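You operate a simulated robot arm through the tools that you are given. There is no shell and no other tool. Be economical: measure what you need, move in short steps, check, and stop when the job is done.

You are at the controls of a simulated robot arm. One attempt, no reset.

## Task
Take the yellow toy car and leave it on the red case marked bremlow lake.

Only the result counts: the job must be done as asked and must still hold three seconds after the hand-in. Knocking over, shifting, dropping, spilling or breaking anything else fails it.

## Robot
A 7-joint arm with a two-finger parallel gripper, fixed in place. Base frame: the origin is at the foot of the arm, x ahead of it, y to its left, z up; the work surface is at about z = 0. Readings come in cm, rad, newtons and seconds.
With the tool pointing down near the work surface it reaches from about 24 to 62 cm from the base axis. Its first joint turns from -1.152 to 1.152 rad. Payload 2.6 kg.
Tool frame: the origin (TCP) lies between the finger pads and is the grasp point; the fingertips stand 3 cm ahead of it; z points along the fingers, y is the line along which they close. Largest opening 9.4 cm; finger width 2.8, thickness 1; the body of the gripper, 5 by 9.6 cm, starts 5.5 cm behind the TCP.
Orientation is that of the tool frame in the base frame, as a unit quaternion [w, x, y, z]. With the fingers straight down and closing along the base's y, the tool's x points along the base's -x, its y along +y and its z along -z.

## Interface
- The arm moves only by the tool apply_moves. Its argument "moves" is a list of rows, each a list of 7 numbers: the opening, from 0 (shut) to 1 (fully open), then the shift along the base's x, y, z in cm, then the turn, a rotation vector about the base's x, y, z in rad. In form: [[grip, dx, dy, dz, rx, ry, rz], ...]. A call has 1 to 8 rows; each row is the pose to reach, as a shift and turn from the pose commanded when the call began. Each row takes 0.2 s and may step no farther than 5 cm and 0.15 rad from the row before; otherwise, or with a gripper value out of range, the whole call is refused. A pose out of reach is approached as far as the arm can. The call stops where the force on the tool passes 40 N (or 10 N more than at its start, if that is more) or the arm is blocked; 0.2 s more then pass. Each finger travels about 7.2 cm/s and halts on what it meets, pressing with about 29 N; the grip force reading is that of the motor and also rises with nothing between the fingers. The clock runs only during rows and for 0.2 s after the last one: add rows that repeat a pose to give the fingers time. It gives the time, the measured TCP pose, the force on the tool (base axes), the opening and the grip force at its end, in the units of the frame above (readings bear some noise).
- Cameras (640 x 400 px; columns grow to the right, rows downward): "scene" is fixed at [5.38, 48.18, 53.97]; the picture's right is [-0.24, -0.97, 0.00], its down [-0.76, 0.19, -0.62] and it looks along [0.60, -0.15, -0.79] (base axes); focal length 308 px, centre (320, 200). "wrist" rides on the gripper at [7.6, 1.4, -10.2] in the tool frame; the picture's right is [-0.18, 0.98, 0.00], its down [-0.75, -0.14, -0.64] and it looks along [-0.63, -0.12, 0.77] (tool axes); focal length 243 px, centre (320, 200). There is no depth. A picture from a camera that has moved, and an enlarged one, comes with that camera's place and axes in the base frame and with its lens.
- camera(camera): a new picture of that camera. No time passes.
- enlarge(camera, box): a new picture of the part [left, top, right, bottom] of that camera's present view, enlarged. No time passes.
- hand_in(): hands the job in; it is judged then, once.

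Work in short steps. Places have to be worked out from the pictures, the camera data and where the tool is seen: move nearer, look again, correct. Check each grasp and each placing, and mend what went wrong. You have 90 turns and 36 pictures in all, those below and enlarged ones among them. Open the gripper and draw the arm clear of the work before you hand the job in, unless the task says otherwise; then end with one line.

The tools are called after "Call:" as name(argument=value, ...) on one line, values as JSON. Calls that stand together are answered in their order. apply_moves: Moves the arm, as the interface text tells. Its arguments: {"type":"object","properties":{"moves":{"type":"array"}},"required":["moves"]} The other tools are called the same way: camera (camera) takes a picture; enlarge (camera, box) takes an enlarged picture of a part of a camera's view; hand_in () hands the job in.

At the start:

```text
time: 0.0
eef_pos: [28.78, 36.2, 29.5]
orientation: [-0.001, 0.0, 1.0, 0.0]
ft_force: [0.6, -0.2, 0.2]
width: 9.37
grasp_force: 0.0
```

scene: 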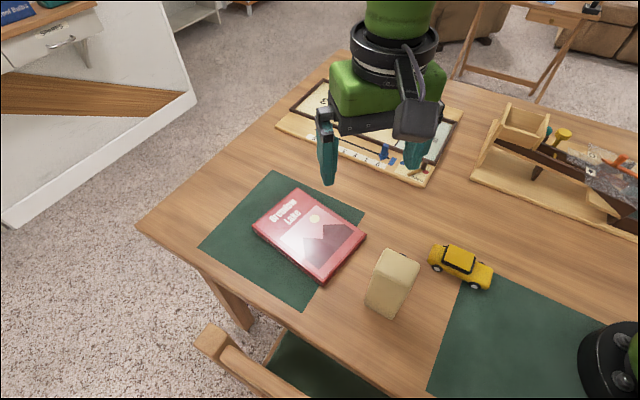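
wrist: 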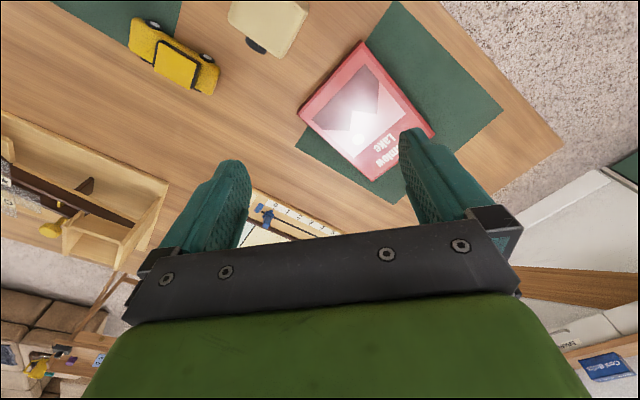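

I'll look closely at the car and the case before moving; a rough estimate puts the car near (24, 17) and the case near (36, 42).

Call:
enlarge(camera="scene", box=[360, 220, 520, 320])

Call:
enlarge(camera="scene", box=[230, 180, 390, 280])

```text
4.00 times, centred on (440, 270) of scene
camera zoom: at [5.38, 48.18, 53.97], right [-0.24, -0.97, 0.0], down [-0.76, 0.19, -0.62], along [0.6, -0.15, -0.79], focal length 1234 px, centre (-160, -80)
```

zoom: 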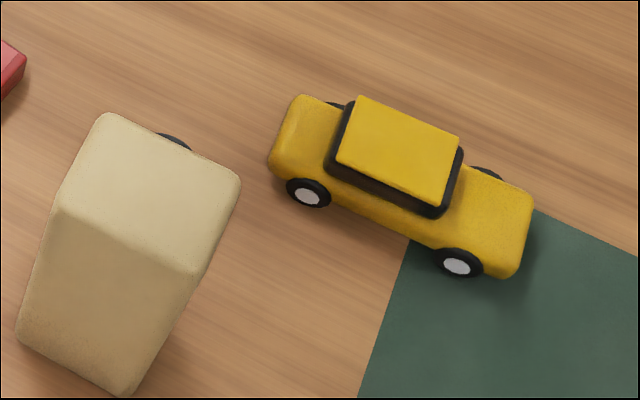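

```text
4.00 times, centred on (310, 230) of scene
camera zoom: at [5.38, 48.18, 53.97], right [-0.24, -0.97, 0.0], down [-0.76, 0.19, -0.62], along [0.6, -0.15, -0.79], focal length 1234 px, centre (360, 80)
```

zoom: 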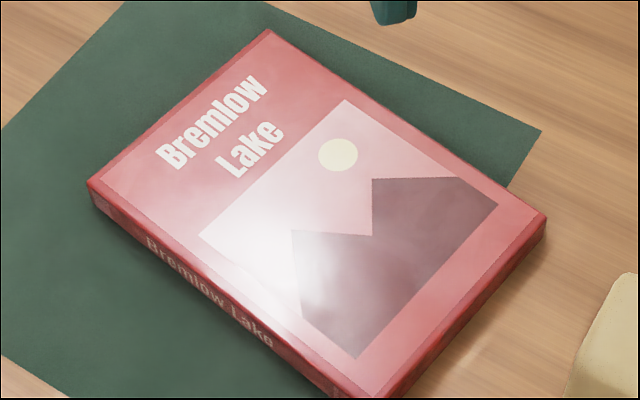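

The case is a flat red box labelled "Bremlow Lake". I put the car at about (24.1, 17.2), its axis about 47° from x. I'll go above it at height while turning the gripper.

Call:
apply_moves(moves=[[1, -0.6, -2.4, 0, 0, 0, 0.103], [1, -1.2, -4.75, -1, 0, 0, 0.205], [1, -1.8, -7.1, -2, 0, 0, 0.308], [1, -2.35, -9.5, -3, 0, 0, 0.41], [1, -2.9, -11.9, -4, 0, 0, 0.513], [1, -3.5, -14.2, -5, 0, 0, 0.615], [1, -4.1, -16.6, -6, 0, 0, 0.718], [1, -4.7, -19, -7, 0, 0, 0.82]])

Call:
camera(camera="wrist")

Call:
camera(camera="scene")

```text
time: 1.8
eef_pos: [24.23, 17.26, 22.59]
orientation: [-0.001, -0.4, 0.917, 0.0]
ft_force: [-0.1, -0.9, -1.0]
width: 9.4
grasp_force: 0.1
```

```text
31 pictures are left
camera wrist: at [18.08, 12.75, 32.82], right [-0.6, 0.8, 0.0], down [0.62, 0.46, 0.64], along [0.52, 0.38, -0.77], focal length 243 px, centre (320, 200)
```

wrist: 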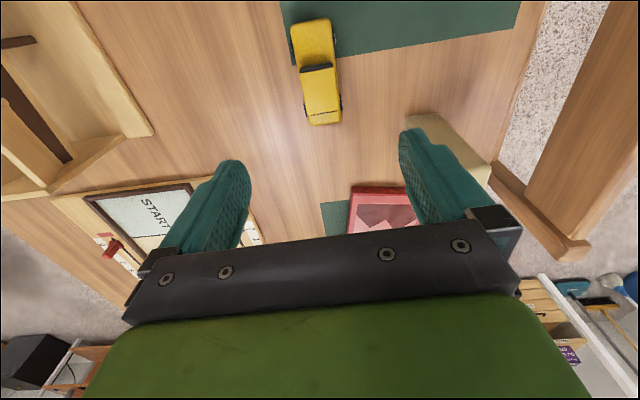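

```text
30 pictures are left
```

scene: 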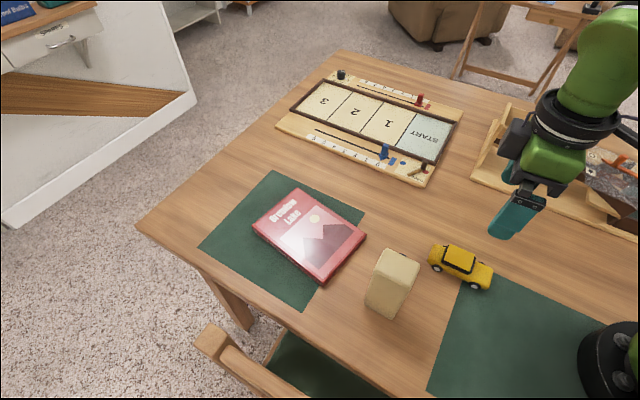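

The wrist view agrees with a car centre of about (24.0, 17.0) and an axis near 45–47°. The block is about 6 cm clear of the fingers, so I'll descend most of the way and check.

Call:
apply_moves(moves=[[1, -0.1, -0.2, -4, 0, 0, 0], [1, -0.1, -0.2, -8, 0, 0, 0], [1, -0.1, -0.2, -11, 0, 0, 0], [1, -0.1, -0.2, -13, 0, 0, 0]])

Call:
camera(camera="wrist")

Call:
enlarge(camera="scene", box=[360, 200, 520, 300])

```text
time: 2.8
eef_pos: [24.05, 16.97, 9.43]
orientation: [0.0, -0.4, 0.917, 0.0]
ft_force: [-0.5, -0.4, 0.0]
width: 9.38
grasp_force: 0.1
```

```text
29 pictures are left
camera wrist: at [17.89, 12.49, 19.71], right [-0.59, 0.81, 0.0], down [0.62, 0.45, 0.64], along [0.52, 0.38, -0.77], focal length 243 px, centre (320, 200)
```

wrist: 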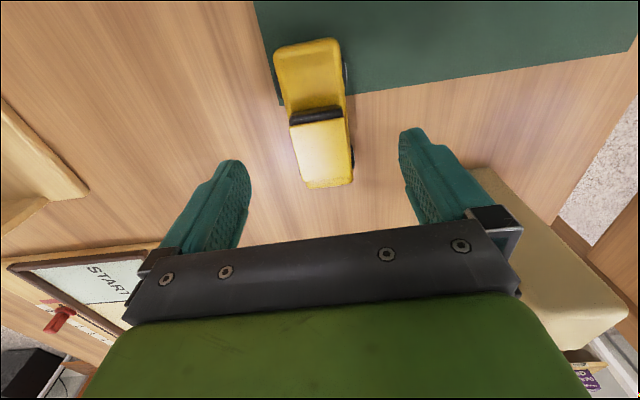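

```text
4.00 times, centred on (440, 250) of scene
camera zoom: at [5.38, 48.18, 53.97], right [-0.24, -0.97, 0.0], down [-0.76, 0.19, -0.62], along [0.6, -0.15, -0.79], focal length 1234 px, centre (-160, 0)
```

zoom: 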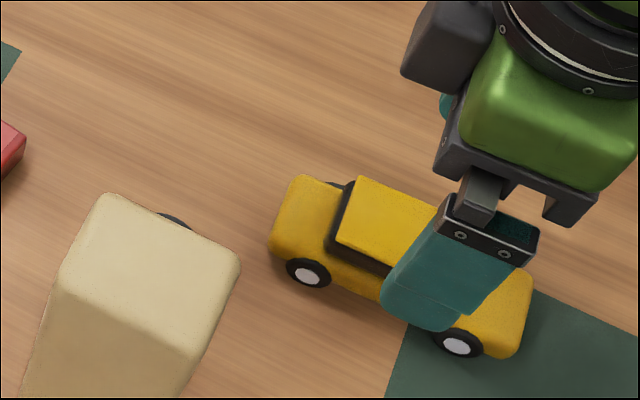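

The fingers straddle the car well. I'll go down to TCP z≈3.5 and then close.

Call:
apply_moves(moves=[[1, 0.1, 0.1, -3, 0, 0, -0.03], [1, 0.1, 0.1, -5, 0, 0, -0.03], [1, 0.1, 0.1, -5.9, 0, 0, -0.03], [1, 0.1, 0.1, -5.9, 0, 0, -0.03]])

Call:
camera(camera="wrist")

```text
time: 3.8
eef_pos: [24.18, 17.09, 3.52]
orientation: [0.0, -0.385, 0.923, 0.0]
ft_force: [0.2, 0.5, 0.5]
width: 9.4
grasp_force: 0.0
```

```text
27 pictures are left
camera wrist: at [17.83, 12.82, 13.83], right [-0.57, 0.82, 0.0], down [0.63, 0.44, 0.64], along [0.53, 0.36, -0.77], focal length 243 px, centre (320, 200)
```

wrist: 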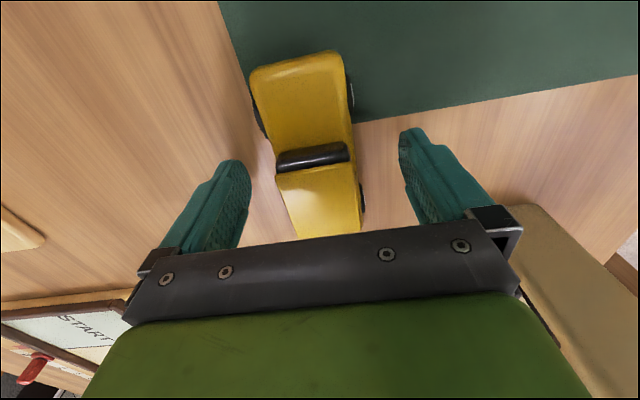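

The fingers are beside the car body near its middle with no contact, so I'll close on it.

Call:
apply_moves(moves=[[0.6, 0, 0, 0, 0, 0, 0], [0.4, 0, 0, 0, 0, 0, 0], [0.2, 0, 0, 0, 0, 0, 0], [0.2, 0, 0, 0, 0, 0, 0], [0.2, 0, 0, 0, 0, 0, 0]])

Call:
camera(camera="wrist")

```text
time: 5.0
eef_pos: [24.14, 17.14, 3.55]
orientation: [0.001, -0.385, 0.923, 0.0]
ft_force: [-0.4, -1.1, 0.0]
width: 4.71
grasp_force: 28.9
```

```text
26 pictures are left
camera wrist: at [17.83, 12.82, 13.85], right [-0.57, 0.82, 0.0], down [0.63, 0.44, 0.64], along [0.53, 0.37, -0.77], focal length 243 px, centre (320, 200)
```

wrist: 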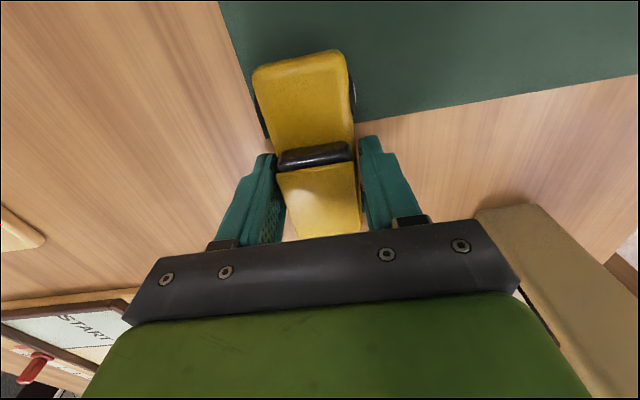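

The width of 4.71 cm and 29 N show the car is held. I'll lift it straight up.

Call:
apply_moves(moves=[[0.2, 0, 0, 1, 0, 0, 0], [0.2, 0, 0, 4, 0, 0, 0], [0.2, 0, 0, 8, 0, 0, 0], [0.2, 0, 0, 12, 0, 0, 0], [0.2, 0, 0, 16, 0, 0, 0], [0.2, 0, 0, 16, 0, 0, 0]])

Call:
camera(camera="scene")

Call:
camera(camera="wrist")

```text
time: 6.4
eef_pos: [24.19, 17.43, 19.48]
orientation: [0.001, -0.385, 0.923, 0.0]
ft_force: [-0.7, 0.0, -1.3]
width: 4.74
grasp_force: 29.0
```

```text
25 pictures are left
```

scene: 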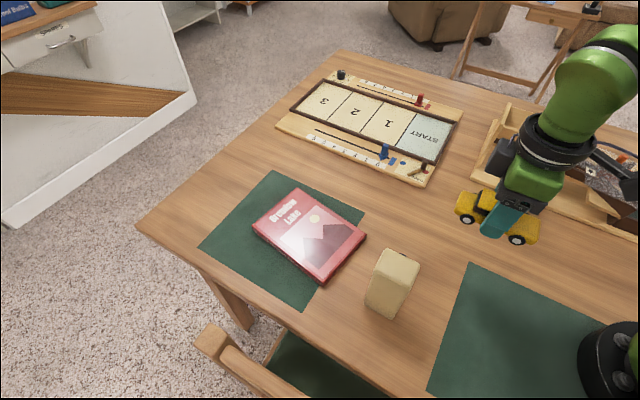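

```text
24 pictures are left
camera wrist: at [17.91, 13.18, 29.83], right [-0.57, 0.82, 0.0], down [0.63, 0.44, 0.64], along [0.53, 0.37, -0.77], focal length 243 px, centre (320, 200)
```

wrist: 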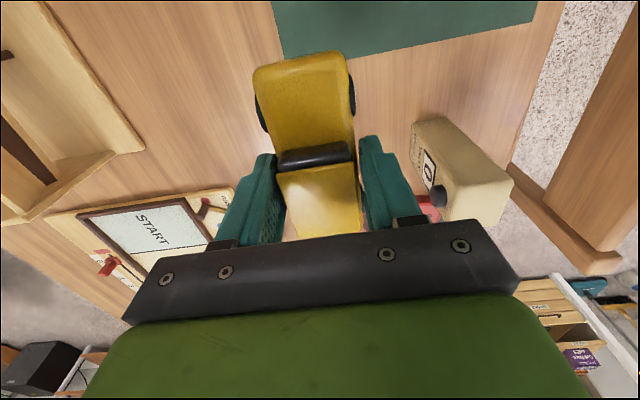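

The car is held firmly and nothing else moved. The case centre works out near (38, 42), 18.6 × 13 cm, so I'll carry the car high, passing wide of the block, to above (37, 41.5).

Call:
apply_moves(moves=[[0.2, 2.5, 2, 1, 0, 0, 0], [0.2, 5, 5, 2, 0, 0, 0], [0.2, 7, 8.5, 2, 0, 0, 0], [0.2, 8.5, 12, 2, 0, 0, 0], [0.2, 9.8, 15.5, 2, 0, 0, 0], [0.2, 11, 19, 2, 0, 0, 0], [0.2, 12, 22, 2, 0, 0, 0], [0.2, 12.8, 24.1, 2, 0, 0, 0]])

Call:
camera(camera="scene")

Call:
camera(camera="wrist")

```text
time: 8.2
eef_pos: [36.84, 41.41, 21.77]
orientation: [0.0, -0.384, 0.923, 0.0]
ft_force: [0.5, -0.6, -0.6]
width: 4.74
grasp_force: 29.2
```

```text
23 pictures are left
```

scene: 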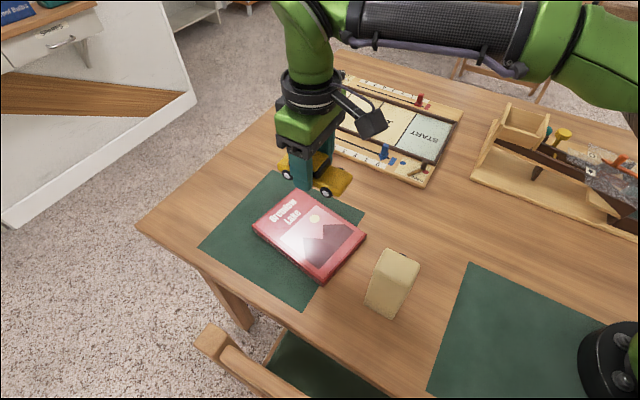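

```text
22 pictures are left
camera wrist: at [30.57, 37.11, 32.16], right [-0.57, 0.82, 0.0], down [0.63, 0.44, 0.64], along [0.53, 0.36, -0.77], focal length 243 px, centre (320, 200)
```

wrist: 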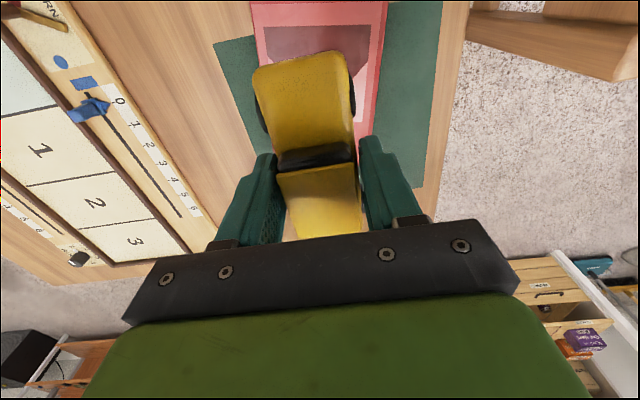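

The wrist view confirms the case corners, so the target is well inside. I'll descend to z≈8 and check again.

Call:
apply_moves(moves=[[0.2, 0.3, 0.2, -4, 0, 0, -0.05], [0.2, 0.6, 0.4, -8, 0, 0, -0.1], [0.2, 0.6, 0.4, -11, 0, 0, -0.13], [0.2, 0.6, 0.4, -13.5, 0, 0, -0.13], [0.2, 0.6, 0.4, -13.5, 0, 0, -0.13]])

Call:
enlarge(camera="scene", box=[230, 160, 390, 290])

```text
time: 9.4
eef_pos: [37.44, 41.64, 8.19]
orientation: [-0.001, -0.324, 0.946, 0.0]
ft_force: [0.0, 0.7, -1.5]
width: 4.73
grasp_force: 29.5
```

```text
3.08 times, centred on (310, 225) of scene
camera zoom: at [5.39, 48.18, 53.97], right [-0.24, -0.97, 0.0], down [-0.76, 0.19, -0.62], along [0.6, -0.15, -0.79], focal length 949 px, centre (351, 123)
```

zoom: 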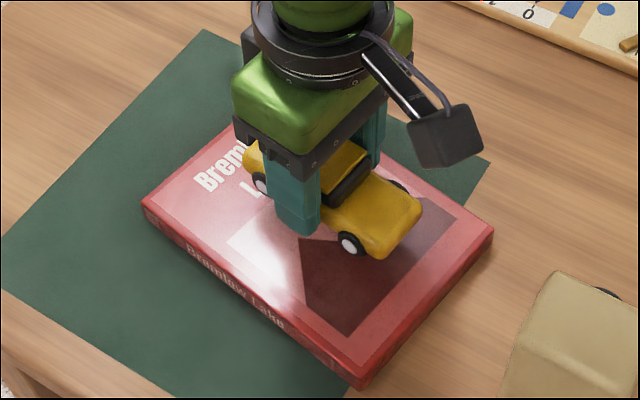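

The car sits over the middle of the case about 2–3 cm up. I'll lower it in small steps and watch the force.

Call:
apply_moves(moves=[[0.2, 0, 0, -0.8, 0, 0, 0], [0.2, 0, 0, -1.5, 0, 0, 0], [0.2, 0, 0, -2, 0, 0, 0], [0.2, 0, 0, -2, 0, 0, 0]])

Call:
enlarge(camera="scene", box=[270, 190, 350, 260])

```text
time: 10.4
eef_pos: [37.49, 41.79, 6.09]
orientation: [0.0, -0.324, 0.946, 0.0]
ft_force: [-0.5, 0.3, -0.7]
width: 4.7
grasp_force: 28.6
```

```text
5.71 times, centred on (310, 225) of scene
camera zoom: at [5.39, 48.18, 53.97], right [-0.24, -0.97, 0.0], down [-0.76, 0.19, -0.62], along [0.6, -0.15, -0.79], focal length 1763 px, centre (377, 57)
```

zoom: 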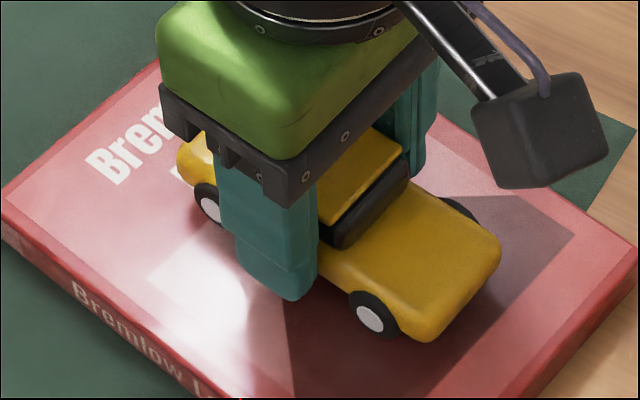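

No contact yet and the car looks close to the cover. I'll take smaller steps of 0.2–0.3 cm.

Call:
apply_moves(moves=[[0.2, 0, 0, -0.2, 0, 0, 0], [0.2, 0, 0, -0.4, 0, 0, 0], [0.2, 0, 0, -0.4, 0, 0, 0]])

```text
time: 11.2
eef_pos: [37.57, 41.87, 5.67]
orientation: [0.0, -0.324, 0.946, 0.0]
ft_force: [-0.3, -0.5, -1.0]
width: 4.73
grasp_force: 29.0
```

Still free; I'll lower a little more.

Call:
apply_moves(moves=[[0.2, 0, 0, -0.15, 0, 0, 0], [0.2, 0, 0, -0.3, 0, 0, 0], [0.2, 0, 0, -0.3, 0, 0, 0]])

Call:
enlarge(camera="scene", box=[270, 190, 350, 260])

```text
time: 12.0
eef_pos: [37.59, 41.72, 5.47]
orientation: [0.001, -0.323, 0.946, 0.001]
ft_force: [-1.2, -1.6, 5.0]
width: 4.73
grasp_force: 29.4
```

```text
5.71 times, centred on (310, 225) of scene
camera zoom: at [5.38, 48.17, 53.98], right [-0.24, -0.97, 0.0], down [-0.76, 0.19, -0.62], along [0.6, -0.15, -0.79], focal length 1763 px, centre (377, 57)
```

zoom: 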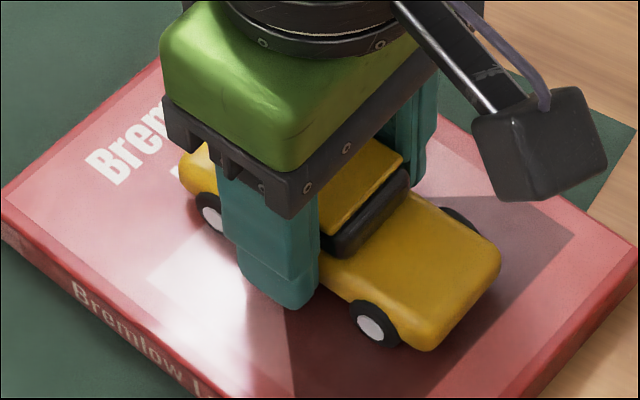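

An upward force of about 5 N shows the wheels rest on the case. I'll open the fingers gently.

Call:
apply_moves(moves=[[0.5, 0, 0, 0, 0, 0, 0], [0.6, 0, 0, 0, 0, 0, 0], [0.8, 0, 0, 0, 0, 0, 0], [1, 0, 0, 0, 0, 0, 0], [1, 0, 0, 0, 0, 0, 0]])

Call:
camera(camera="wrist")

```text
time: 13.2
eef_pos: [37.46, 41.67, 5.37]
orientation: [0.0, -0.325, 0.946, -0.001]
ft_force: [-0.1, 0.2, 0.0]
width: 9.39
grasp_force: 0.0
```

```text
18 pictures are left
camera wrist: at [30.7, 38.28, 15.76], right [-0.46, 0.89, 0.0], down [0.68, 0.35, 0.64], along [0.57, 0.29, -0.77], focal length 243 px, centre (320, 200)
```

wrist: 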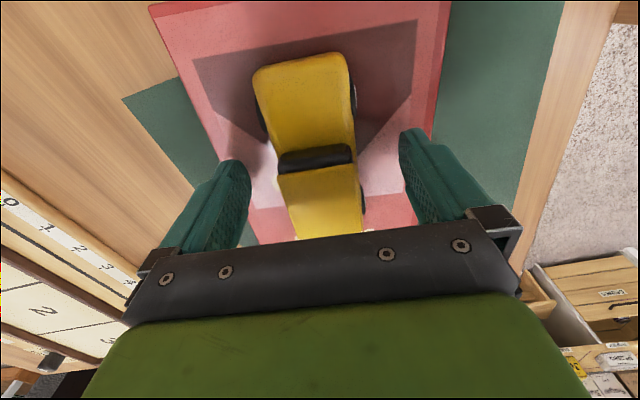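

The car is released and standing on the case with the fingers clear on both sides. I'll lift straight up.

Call:
apply_moves(moves=[[1, 0, 0, 1.5, 0, 0, 0], [1, 0, 0, 4, 0, 0, 0], [1, 0, 0, 8, 0, 0, 0], [1, 0, 0, 12, 0, 0, 0], [1, 0, 0, 16, 0, 0, 0], [1, 0, 0, 20, 0, 0, 0], [1, 0, 0, 22, 0, 0, 0]])

Call:
camera(camera="scene")

```text
time: 14.8
eef_pos: [37.3, 41.43, 27.34]
orientation: [0.0, -0.324, 0.946, 0.0]
ft_force: [0.0, -0.4, 0.5]
width: 9.4
grasp_force: 0.1
```

```text
17 pictures are left
```

scene: 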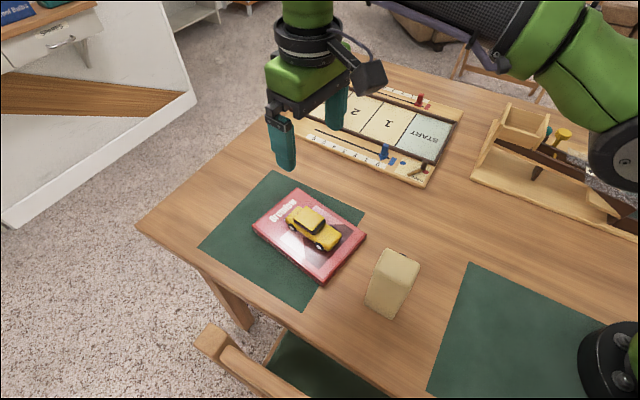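

The car rests on the red case, the case and the other objects are where they were, and the arm is clear. I'll hand in.

Call:
hand_in()

```text
The job is handed in.
```

The yellow toy car is standing on the red Bremlow Lake case, nothing else was moved, and the job is handed in with the gripper open and the arm clear.
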